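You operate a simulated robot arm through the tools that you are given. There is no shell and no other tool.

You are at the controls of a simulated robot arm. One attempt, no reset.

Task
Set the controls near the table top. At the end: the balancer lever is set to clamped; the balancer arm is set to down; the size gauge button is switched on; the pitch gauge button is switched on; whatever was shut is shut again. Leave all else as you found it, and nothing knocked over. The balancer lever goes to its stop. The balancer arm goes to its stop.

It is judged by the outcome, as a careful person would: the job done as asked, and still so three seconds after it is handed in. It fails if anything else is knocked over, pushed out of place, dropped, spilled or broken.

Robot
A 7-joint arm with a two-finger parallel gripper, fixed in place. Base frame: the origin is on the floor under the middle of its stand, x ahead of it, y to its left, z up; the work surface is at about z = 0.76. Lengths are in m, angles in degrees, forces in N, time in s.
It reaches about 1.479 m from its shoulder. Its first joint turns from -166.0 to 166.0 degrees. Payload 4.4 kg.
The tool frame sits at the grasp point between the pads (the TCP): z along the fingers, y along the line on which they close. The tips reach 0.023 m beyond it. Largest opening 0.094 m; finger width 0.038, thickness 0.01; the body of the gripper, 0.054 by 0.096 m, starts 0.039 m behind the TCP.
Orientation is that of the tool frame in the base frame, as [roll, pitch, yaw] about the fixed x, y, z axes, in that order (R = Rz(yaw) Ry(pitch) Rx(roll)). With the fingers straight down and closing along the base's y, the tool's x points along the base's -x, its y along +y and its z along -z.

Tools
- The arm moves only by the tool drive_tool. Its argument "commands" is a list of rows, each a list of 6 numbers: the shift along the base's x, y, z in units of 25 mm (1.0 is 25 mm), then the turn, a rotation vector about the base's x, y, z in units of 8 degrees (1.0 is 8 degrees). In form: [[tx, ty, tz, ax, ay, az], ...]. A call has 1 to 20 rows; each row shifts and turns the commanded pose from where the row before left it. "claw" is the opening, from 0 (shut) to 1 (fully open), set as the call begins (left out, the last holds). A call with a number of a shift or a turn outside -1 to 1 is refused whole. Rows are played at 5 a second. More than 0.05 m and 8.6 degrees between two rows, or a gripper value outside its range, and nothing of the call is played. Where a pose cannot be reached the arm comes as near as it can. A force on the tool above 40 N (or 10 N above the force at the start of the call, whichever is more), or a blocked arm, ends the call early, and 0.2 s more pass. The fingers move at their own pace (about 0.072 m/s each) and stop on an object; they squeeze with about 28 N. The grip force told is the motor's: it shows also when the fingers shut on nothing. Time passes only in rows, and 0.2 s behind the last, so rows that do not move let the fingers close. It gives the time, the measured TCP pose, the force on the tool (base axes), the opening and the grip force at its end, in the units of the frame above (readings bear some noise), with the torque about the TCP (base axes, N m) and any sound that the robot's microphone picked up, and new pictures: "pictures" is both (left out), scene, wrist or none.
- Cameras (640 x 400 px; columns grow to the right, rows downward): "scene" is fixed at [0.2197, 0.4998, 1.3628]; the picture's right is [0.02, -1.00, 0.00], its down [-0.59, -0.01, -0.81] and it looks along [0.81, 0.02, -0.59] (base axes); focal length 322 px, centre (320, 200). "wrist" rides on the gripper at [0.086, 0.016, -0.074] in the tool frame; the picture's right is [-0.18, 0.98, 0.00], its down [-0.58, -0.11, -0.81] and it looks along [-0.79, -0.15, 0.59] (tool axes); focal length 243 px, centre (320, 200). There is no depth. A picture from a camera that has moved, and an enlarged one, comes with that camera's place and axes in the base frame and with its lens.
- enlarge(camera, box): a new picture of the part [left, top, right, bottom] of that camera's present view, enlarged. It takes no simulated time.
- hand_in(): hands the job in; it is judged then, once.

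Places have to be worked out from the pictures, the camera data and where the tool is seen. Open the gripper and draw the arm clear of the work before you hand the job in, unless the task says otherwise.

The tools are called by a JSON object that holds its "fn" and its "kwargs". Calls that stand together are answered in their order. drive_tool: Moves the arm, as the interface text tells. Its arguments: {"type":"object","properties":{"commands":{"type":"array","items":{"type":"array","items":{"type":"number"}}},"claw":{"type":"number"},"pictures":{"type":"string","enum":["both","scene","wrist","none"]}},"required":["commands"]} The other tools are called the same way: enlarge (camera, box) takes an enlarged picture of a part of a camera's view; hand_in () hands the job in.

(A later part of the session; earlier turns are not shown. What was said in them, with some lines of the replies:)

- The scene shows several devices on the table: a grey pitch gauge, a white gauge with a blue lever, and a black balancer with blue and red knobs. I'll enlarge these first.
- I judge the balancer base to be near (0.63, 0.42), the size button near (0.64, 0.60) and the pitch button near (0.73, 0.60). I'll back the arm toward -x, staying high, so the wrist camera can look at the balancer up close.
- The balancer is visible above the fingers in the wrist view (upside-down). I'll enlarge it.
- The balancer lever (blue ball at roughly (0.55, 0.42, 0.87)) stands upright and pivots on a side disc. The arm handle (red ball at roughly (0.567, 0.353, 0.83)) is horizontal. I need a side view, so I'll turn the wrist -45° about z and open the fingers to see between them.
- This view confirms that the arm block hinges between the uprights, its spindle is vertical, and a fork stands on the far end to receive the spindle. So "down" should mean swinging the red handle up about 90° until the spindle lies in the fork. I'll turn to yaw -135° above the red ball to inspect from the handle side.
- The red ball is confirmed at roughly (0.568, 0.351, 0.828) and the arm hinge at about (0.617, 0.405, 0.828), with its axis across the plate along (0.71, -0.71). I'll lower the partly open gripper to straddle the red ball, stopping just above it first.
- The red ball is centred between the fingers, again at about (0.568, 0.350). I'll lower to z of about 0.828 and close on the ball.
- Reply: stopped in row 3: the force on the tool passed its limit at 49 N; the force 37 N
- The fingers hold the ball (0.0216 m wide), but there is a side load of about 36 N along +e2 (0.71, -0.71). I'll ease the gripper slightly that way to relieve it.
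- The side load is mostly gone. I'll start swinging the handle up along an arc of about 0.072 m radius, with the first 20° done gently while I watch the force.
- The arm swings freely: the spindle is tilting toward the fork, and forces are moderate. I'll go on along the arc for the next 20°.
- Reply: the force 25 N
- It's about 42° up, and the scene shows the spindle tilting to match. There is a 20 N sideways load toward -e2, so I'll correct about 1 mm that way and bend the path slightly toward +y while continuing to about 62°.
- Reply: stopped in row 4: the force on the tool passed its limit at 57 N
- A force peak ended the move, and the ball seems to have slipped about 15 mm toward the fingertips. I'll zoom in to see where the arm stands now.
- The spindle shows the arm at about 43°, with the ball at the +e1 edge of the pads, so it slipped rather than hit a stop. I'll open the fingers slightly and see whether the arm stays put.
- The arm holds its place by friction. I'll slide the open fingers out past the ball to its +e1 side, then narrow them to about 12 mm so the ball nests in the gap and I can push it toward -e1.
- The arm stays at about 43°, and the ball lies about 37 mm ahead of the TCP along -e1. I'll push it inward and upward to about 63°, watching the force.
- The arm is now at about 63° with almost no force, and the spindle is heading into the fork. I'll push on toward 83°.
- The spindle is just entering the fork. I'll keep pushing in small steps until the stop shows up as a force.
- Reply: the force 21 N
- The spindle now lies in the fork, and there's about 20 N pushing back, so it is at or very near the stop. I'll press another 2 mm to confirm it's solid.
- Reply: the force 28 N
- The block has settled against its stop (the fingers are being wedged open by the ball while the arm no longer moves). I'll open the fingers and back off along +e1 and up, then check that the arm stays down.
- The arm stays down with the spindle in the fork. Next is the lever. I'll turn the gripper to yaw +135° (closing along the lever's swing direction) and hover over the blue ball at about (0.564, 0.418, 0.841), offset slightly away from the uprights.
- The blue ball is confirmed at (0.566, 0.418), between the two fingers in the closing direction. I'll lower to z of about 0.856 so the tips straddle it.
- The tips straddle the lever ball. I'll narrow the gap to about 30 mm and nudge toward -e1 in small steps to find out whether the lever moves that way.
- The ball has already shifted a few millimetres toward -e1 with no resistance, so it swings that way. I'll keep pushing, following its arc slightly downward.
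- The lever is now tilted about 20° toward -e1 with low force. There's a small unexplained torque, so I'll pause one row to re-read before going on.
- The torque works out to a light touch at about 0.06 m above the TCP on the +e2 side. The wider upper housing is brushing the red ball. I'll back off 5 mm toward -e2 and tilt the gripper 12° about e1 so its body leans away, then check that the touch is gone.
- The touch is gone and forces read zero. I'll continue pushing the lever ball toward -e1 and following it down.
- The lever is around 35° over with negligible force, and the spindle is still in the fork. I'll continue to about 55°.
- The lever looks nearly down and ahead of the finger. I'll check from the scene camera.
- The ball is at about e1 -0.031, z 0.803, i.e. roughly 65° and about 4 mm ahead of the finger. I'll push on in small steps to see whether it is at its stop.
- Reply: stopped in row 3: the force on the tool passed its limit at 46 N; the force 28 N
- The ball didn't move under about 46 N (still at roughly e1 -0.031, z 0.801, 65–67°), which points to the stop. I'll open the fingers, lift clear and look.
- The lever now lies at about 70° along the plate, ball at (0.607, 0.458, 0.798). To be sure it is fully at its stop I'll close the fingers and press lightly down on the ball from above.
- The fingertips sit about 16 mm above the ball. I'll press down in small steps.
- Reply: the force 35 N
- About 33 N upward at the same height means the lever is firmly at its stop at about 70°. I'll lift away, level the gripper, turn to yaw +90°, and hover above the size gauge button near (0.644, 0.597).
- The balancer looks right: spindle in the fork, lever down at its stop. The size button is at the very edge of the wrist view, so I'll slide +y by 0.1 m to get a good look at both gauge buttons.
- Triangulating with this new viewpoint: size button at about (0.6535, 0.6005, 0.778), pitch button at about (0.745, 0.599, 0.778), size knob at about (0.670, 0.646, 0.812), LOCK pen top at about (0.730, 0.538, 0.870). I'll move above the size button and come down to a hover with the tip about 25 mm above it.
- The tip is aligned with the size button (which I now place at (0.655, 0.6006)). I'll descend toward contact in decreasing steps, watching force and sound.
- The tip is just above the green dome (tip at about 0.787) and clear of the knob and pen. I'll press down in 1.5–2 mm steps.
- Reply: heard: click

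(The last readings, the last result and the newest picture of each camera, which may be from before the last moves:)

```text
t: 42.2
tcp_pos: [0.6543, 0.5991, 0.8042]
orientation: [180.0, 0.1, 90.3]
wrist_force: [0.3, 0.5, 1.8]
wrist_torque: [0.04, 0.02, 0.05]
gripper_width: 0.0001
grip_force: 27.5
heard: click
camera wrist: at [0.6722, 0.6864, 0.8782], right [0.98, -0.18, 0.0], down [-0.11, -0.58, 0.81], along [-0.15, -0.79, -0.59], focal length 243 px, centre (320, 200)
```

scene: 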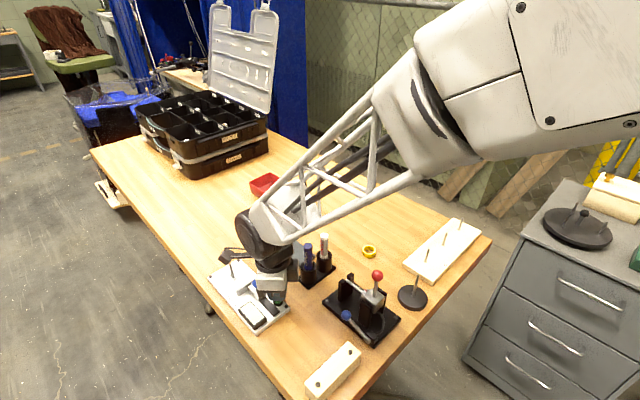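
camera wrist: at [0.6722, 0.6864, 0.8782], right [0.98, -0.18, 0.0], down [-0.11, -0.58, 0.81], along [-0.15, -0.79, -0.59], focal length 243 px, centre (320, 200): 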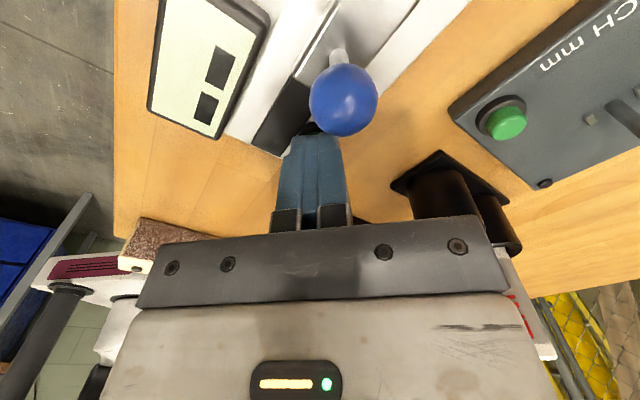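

There was a click and the size gauge display now shows digits, so it's on. I'll lift straight up, then move above the pitch button at (0.746, 0.602), adding a small tilt so the housing leans away from the LOCK pen.

{"fn": "drive_tool", "kwargs": {"commands": [[0, 0, 0.5, 0, 0, 0], [0, 0, 1, 0, 0, 0], [0, 0, 1, 0, 0, 0], [0, 0, 1, 0, 0, 0], [0, 0, 1, 0, 0, 0], [0, 0, 1, 0, 0, 0], [0.7, 0, 0, 0, 0, 0], [0.7, 0.05, 0, -0.6, 0, 0], [0.7, 0.05, 0, -0.6, 0, 0], [0.7, 0.05, 0, 0, 0, 0], [0.86, 0.05, 0, 0, 0, 0]]}}

{"fn": "enlarge", "kwargs": {"camera": "wrist", "box": [220, 0, 440, 200]}}

{"fn": "enlarge", "kwargs": {"camera": "scene", "box": [210, 220, 330, 340]}}

```text
t: 44.6
tcp_pos: [0.7466, 0.6033, 0.942]
orientation: [180.0, 9.7, 90.1]
wrist_force: [-0.3, -0.6, 0.4]
wrist_torque: [-0.01, 0.01, 0.0]
gripper_width: 0.0
grip_force: 28.3
camera wrist: at [0.764, 0.7018, 1.0001], right [0.98, -0.18, 0.03], down [-0.11, -0.44, 0.89], along [-0.15, -0.88, -0.45], focal length 243 px, centre (320, 200)
```

scene: 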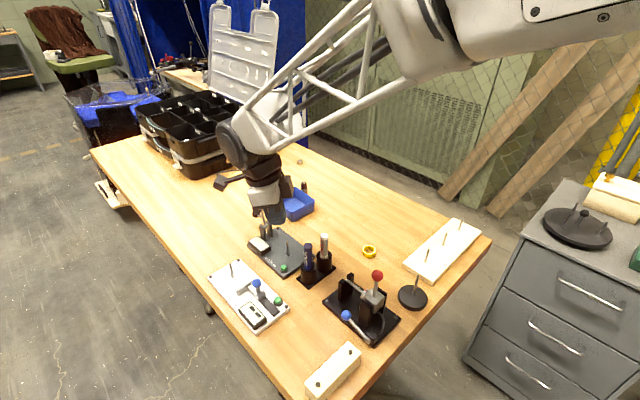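
wrist: 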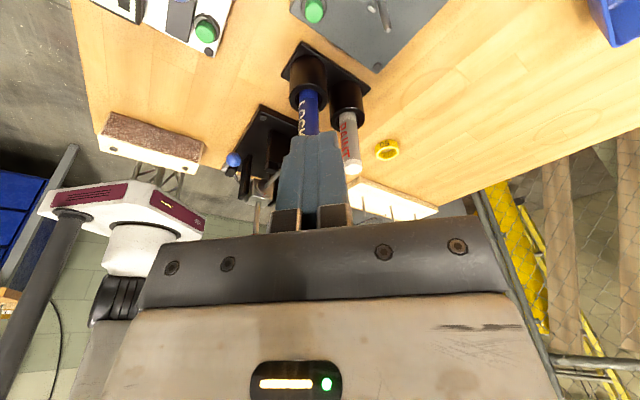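

```text
2.00 times, centred on (330, 100) of wrist
camera zoom: at [0.764, 0.7018, 1.0001], right [0.98, -0.18, 0.03], down [-0.11, -0.44, 0.89], along [-0.15, -0.88, -0.45], focal length 485 px, centre (300, 400)
```

zoom: 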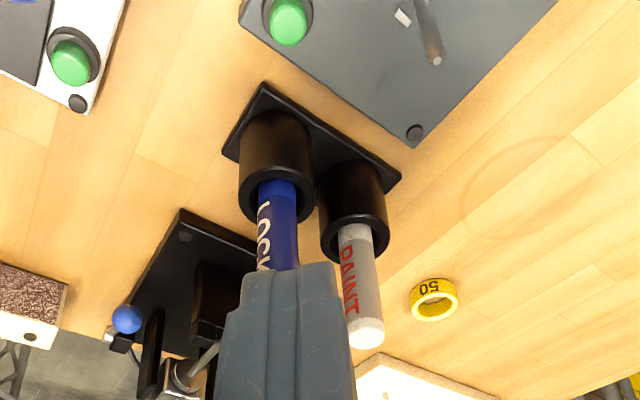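

```text
3.33 times, centred on (270, 280) of scene
camera zoom: at [0.2197, 0.4998, 1.3628], right [0.02, -1.0, 0.0], down [-0.59, -0.01, -0.81], along [0.81, 0.02, -0.59], focal length 1074 px, centre (487, -67)
```

zoom: 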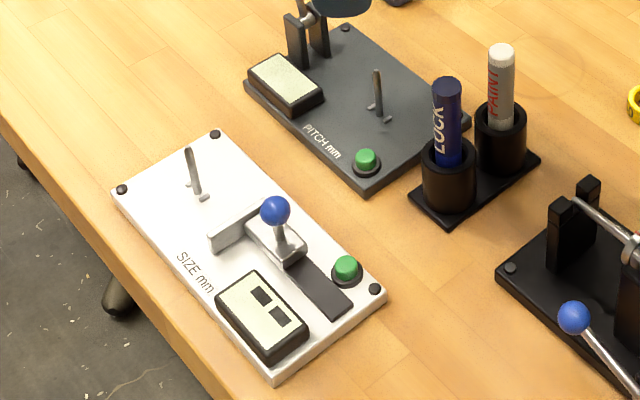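

The size gauge display shows digits. The pitch button reads at about (0.747, 0.599) and the tilt is set. I'll lower to a hover about 25 mm above the button.

{"fn": "drive_tool", "kwargs": {"commands": [[0, 0.06, -1, 0, 0, 0], [0, 0, -1, 0, 0, 0], [0, 0, -1, 0, 0, 0], [0, 0, -1, 0, 0, 0], [0, 0, -0.45, 0, 0, 0]]}}

{"fn": "enlarge", "kwargs": {"camera": "wrist", "box": [220, 40, 440, 230]}}

{"fn": "enlarge", "kwargs": {"camera": "scene", "box": [230, 200, 350, 310]}}

```text
t: 45.8
tcp_pos: [0.7465, 0.6073, 0.8299]
orientation: [180.0, 9.7, 90.2]
wrist_force: [0.1, 0.2, -0.8]
wrist_torque: [0.0, 0.02, 0.0]
gripper_width: 0.0
grip_force: 27.5
camera wrist: at [0.7625, 0.7036, 0.8884], right [0.98, -0.18, 0.03], down [-0.11, -0.44, 0.89], along [-0.15, -0.88, -0.45], focal length 243 px, centre (320, 200)
```

scene: 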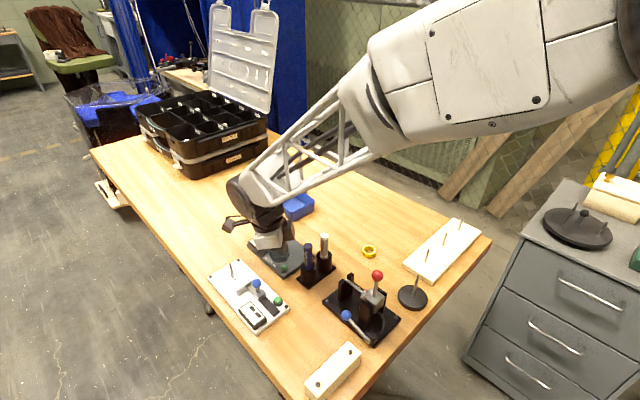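
wrist: 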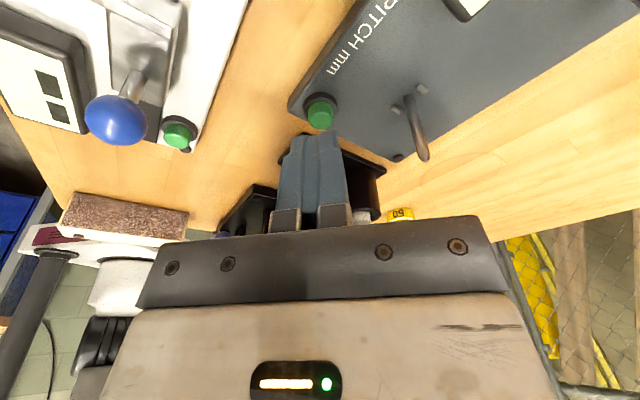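

```text
2.11 times, centred on (330, 135) of wrist
camera zoom: at [0.7625, 0.7036, 0.8884], right [0.98, -0.18, 0.03], down [-0.11, -0.44, 0.89], along [-0.15, -0.88, -0.45], focal length 511 px, centre (299, 337)
```

zoom: 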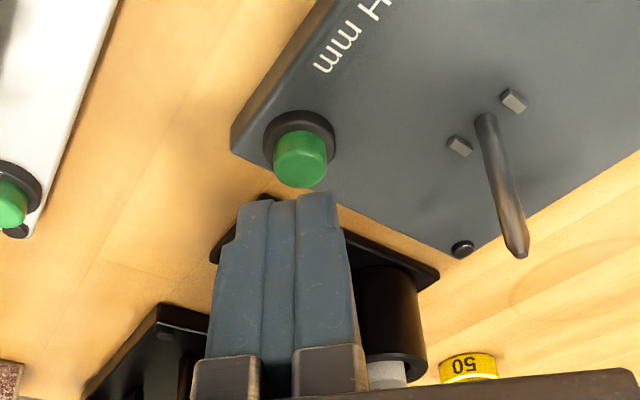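

```text
3.64 times, centred on (290, 255) of scene
camera zoom: at [0.2197, 0.4998, 1.3628], right [0.02, -1.0, 0.0], down [-0.59, -0.01, -0.81], along [0.81, 0.02, -0.59], focal length 1172 px, centre (429, 0)
```

zoom: 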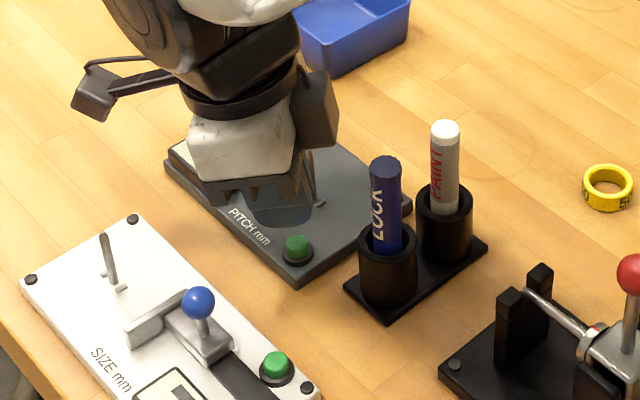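

Alignment is good (button at (0.747, 0.601), tip about 25 mm above) and the pen clearance is ample. I'll halve the tilt so the tip face sits flatter, then descend to just above the dome.

{"fn": "drive_tool", "kwargs": {"commands": [[0.02, -0.1, 0, 0.6, 0, 0], [0, 0, -0.5, 0, 0, 0], [0, 0, -0.2, 0, 0, 0], [0, 0, -0.1, 0, 0, 0]]}}

{"fn": "enlarge", "kwargs": {"camera": "scene", "box": [230, 200, 350, 310]}}

```text
t: 46.8
tcp_pos: [0.7466, 0.6024, 0.8099]
orientation: [180.0, 4.9, 90.2]
wrist_force: [-0.4, 0.9, 0.7]
wrist_torque: [0.02, 0.02, 0.0]
gripper_width: 0.0
grip_force: 28.0
camera wrist: at [0.7635, 0.6954, 0.8767], right [0.98, -0.18, 0.02], down [-0.11, -0.51, 0.85], along [-0.15, -0.84, -0.52], focal length 243 px, centre (320, 200)
```

scene: 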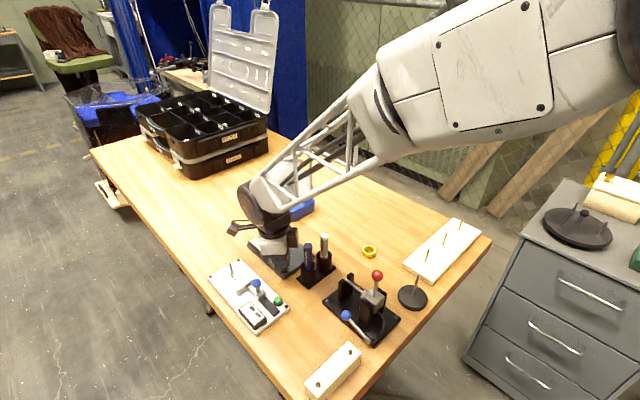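
wrist: 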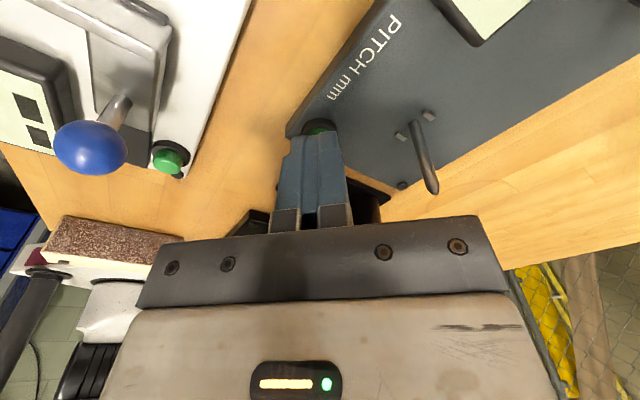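

```text
3.64 times, centred on (290, 255) of scene
camera zoom: at [0.2197, 0.4998, 1.3628], right [0.02, -1.0, 0.0], down [-0.59, -0.01, -0.81], along [0.81, 0.02, -0.59], focal length 1172 px, centre (429, 0)
```

zoom: 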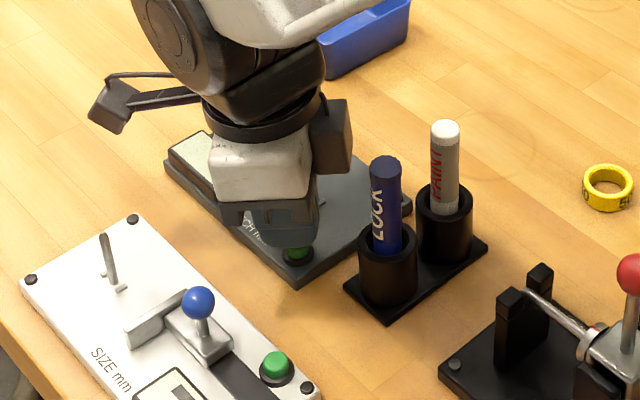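

The tip is just above the pitch button and the housing still clears the LOCK pen by roughly 13 mm. I'll press in small steps.

{"fn": "drive_tool", "kwargs": {"commands": [[0, 0, -0.08, 0, 0, 0], [0, 0, -0.08, 0, 0, 0], [0, 0, -0.06, 0, 0, 0]]}}

```text
t: 47.6
tcp_pos: [0.7484, 0.6057, 0.8061]
orientation: [180.0, 4.9, 90.2]
wrist_force: [0.0, -0.1, 0.5]
wrist_torque: [-0.01, -0.03, 0.01]
gripper_width: 0.0
grip_force: 27.7
camera wrist: at [0.7638, 0.6971, 0.8721], right [0.98, -0.18, 0.02], down [-0.11, -0.51, 0.85], along [-0.15, -0.84, -0.52], focal length 243 px, centre (320, 200)
```

scene: 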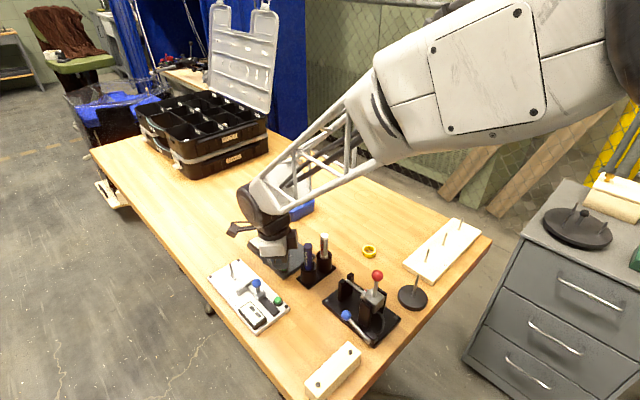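
wrist: 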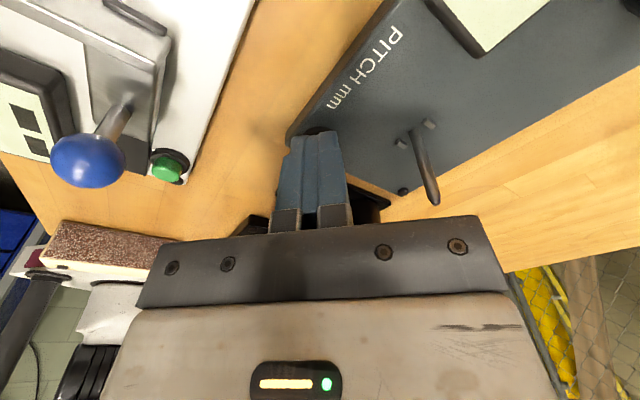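

No click yet and force is near zero. I'll continue down in about 1 mm steps.

{"fn": "drive_tool", "kwargs": {"commands": [[0, 0, -0.05, 0, 0, 0], [0, 0, -0.05, 0, 0, 0]], "pictures": "wrist"}}

```text
t: 48.2
tcp_pos: [0.7475, 0.6052, 0.8049]
orientation: [179.9, 4.9, 90.1]
wrist_force: [0.5, 0.8, 1.2]
wrist_torque: [0.0, 0.01, -0.04]
gripper_width: 0.0
grip_force: 28.2
heard: click
camera wrist: at [0.7635, 0.6974, 0.8702], right [0.98, -0.18, 0.02], down [-0.11, -0.51, 0.85], along [-0.15, -0.84, -0.52], focal length 243 px, centre (320, 200)
```

wrist: 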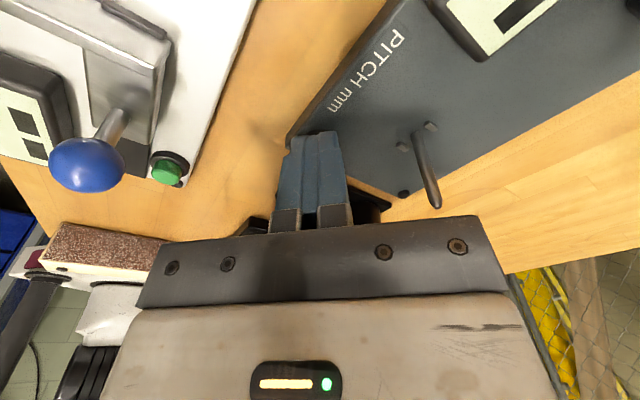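

Click heard, and the pitch display now shows digits. I'll lift straight up well clear, level the gripper, then open it.

{"fn": "drive_tool", "kwargs": {"commands": [[0, 0, 0.5, 0, 0, 0], [0, 0, 1, 0, 0, 0], [0, 0, 1, 0, 0, 0], [0, 0, 1, 0, 0, 0], [0, 0, 1, 0, 0, 0], [0, 0, 1, 0, 0, 0], [0, 0, 1, 0.6, 0, 0], [0, 0, 1, 0, 0, 0], [0, 0, 1, 0, 0, 0], [0, 0, 1, 0, 0, 0], [0, 0, 1, 0, 0, 0], [0, 0, 1, 0, 0, 0]]}}

{"fn": "enlarge", "kwargs": {"camera": "scene", "box": [200, 200, 340, 340]}}

{"fn": "enlarge", "kwargs": {"camera": "scene", "box": [320, 250, 440, 355]}}

```text
t: 50.8
tcp_pos: [0.7478, 0.6052, 1.0907]
orientation: [-180.0, 0.1, 90.2]
wrist_force: [0.8, -0.8, 0.1]
wrist_torque: [-0.03, 0.01, -0.04]
gripper_width: 0.0
grip_force: 28.1
camera wrist: at [0.7646, 0.6914, 1.1639], right [0.98, -0.18, 0.0], down [-0.11, -0.58, 0.81], along [-0.15, -0.79, -0.59], focal length 243 px, centre (320, 200)
```

scene: 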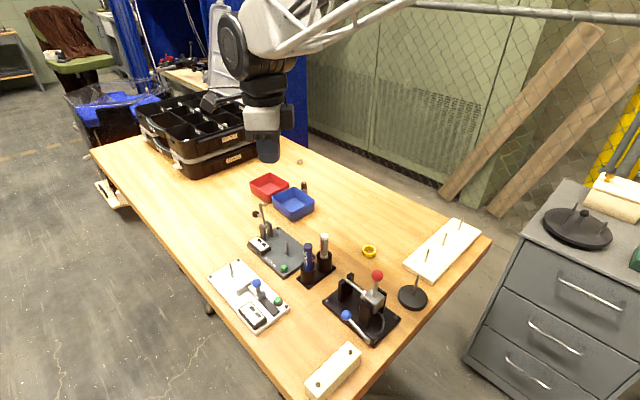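
wrist: 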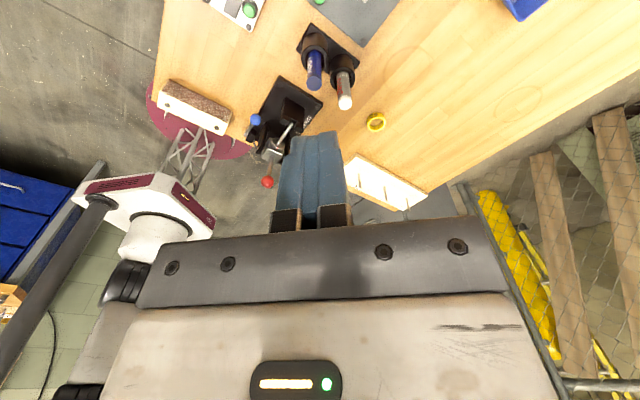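

```text
2.86 times, centred on (270, 270) of scene
camera zoom: at [0.2197, 0.4998, 1.3628], right [0.02, -1.0, 0.0], down [-0.59, -0.01, -0.81], along [0.81, 0.02, -0.59], focal length 921 px, centre (463, 0)
```

zoom: 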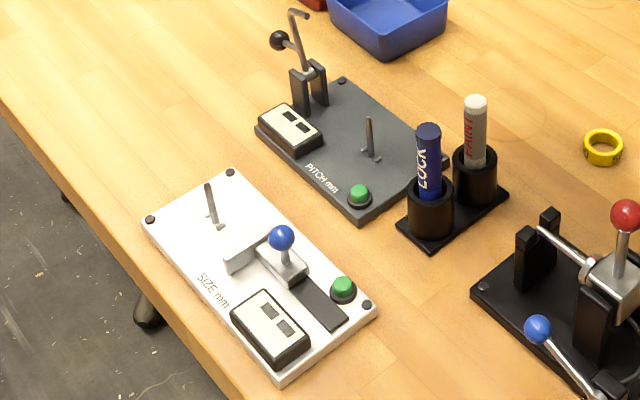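

```text
3.81 times, centred on (380, 302) of scene
camera zoom: at [0.2197, 0.4998, 1.3628], right [0.02, -1.0, 0.0], down [-0.59, -0.01, -0.81], along [0.81, 0.02, -0.59], focal length 1228 px, centre (91, -190)
```

zoom: 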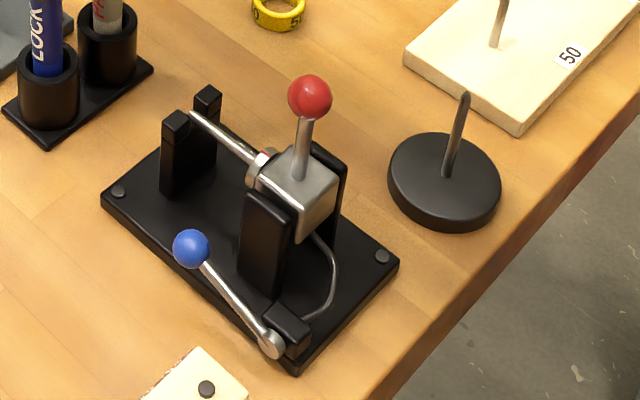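

Both displays show digits, the spindle rests in the fork, the lever is down at its stop, and nothing else looks moved. I'll open the gripper here, well above the table, and wait briefly.

{"fn": "drive_tool", "kwargs": {"commands": [[0, 0, 0.5, 0, 0, 0], [0, 0, 0, 0, 0, 0], [0, 0, 0, 0, 0, 0], [0, 0, 0, 0, 0, 0], [0, 0, 0, 0, 0, 0]], "claw": 1}}

{"fn": "enlarge", "kwargs": {"camera": "scene", "box": [200, 180, 500, 390]}}

```text
t: 52.0
tcp_pos: [0.7474, 0.605, 1.1029]
orientation: [180.0, 0.0, 90.1]
wrist_force: [-0.5, 0.1, 0.4]
wrist_torque: [0.0, -0.02, 0.01]
gripper_width: 0.094
grip_force: 0.1
camera wrist: at [0.7638, 0.6917, 1.1767], right [0.98, -0.18, 0.0], down [-0.11, -0.58, 0.81], along [-0.15, -0.79, -0.59], focal length 243 px, centre (320, 200)
```

scene: 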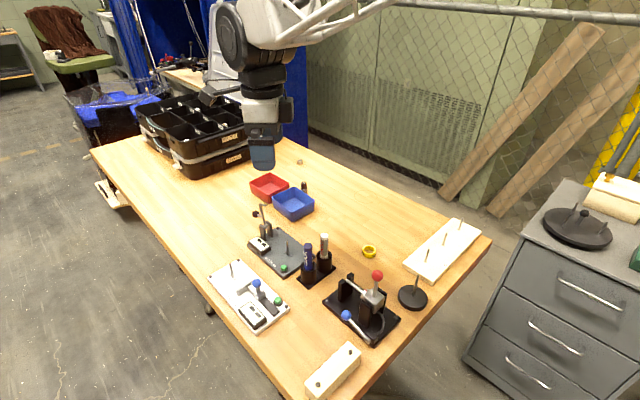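
wrist: 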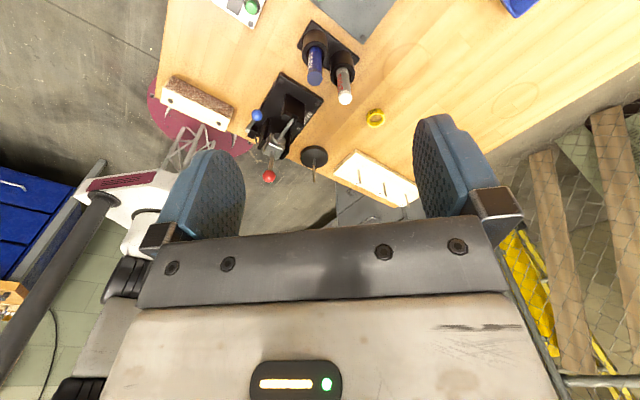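

```text
1.90 times, centred on (350, 285) of scene
camera zoom: at [0.2197, 0.4998, 1.3628], right [0.02, -1.0, 0.0], down [-0.59, -0.01, -0.81], along [0.81, 0.02, -0.59], focal length 614 px, centre (263, 38)
```

zoom: 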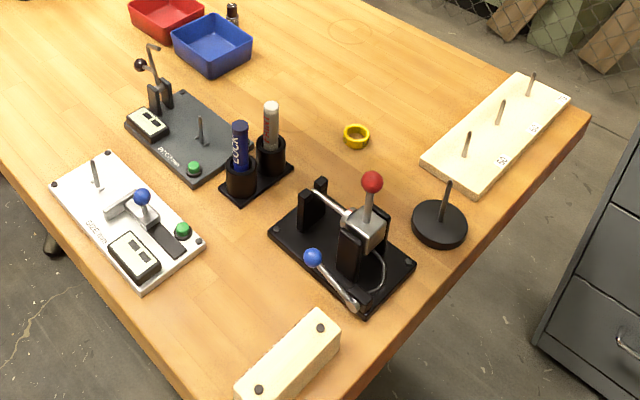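

The final view shows the arm down in the fork, the lever at its stop, and both gauge displays on. Everything else is in its original place, and the gripper is open and clear, so I'm handing in.

{"fn": "hand_in", "kwargs": {}}

```text
The job is handed in.
```

I've set all four controls and handed the job in.

- **Balancer arm:** it is down, with the spindle resting in the fork. I pushed it until it met firm resistance at the stop. I read "down" as the spindle lying in the fork, because no marking on the balancer said so.
- **Balancer lever:** it is swung over about 70° to its stop. Pressing on it with over 30 N did not move it further. It has no marking for "clamped"; I took this end as clamped because the lever swung freely to a hard stop there.
- **Size gauge button:** it clicked once when pressed, and the display now shows digits.
- **Pitch gauge button:** it also clicked once, and its display shows digits.

The gripper housing lightly touched the red ball on the balancer arm while I was moving the lever. I backed off, and the arm had not shifted. Nothing needed opening. In the final pictures everything else is where it started, and the gripper is open and well above the table.
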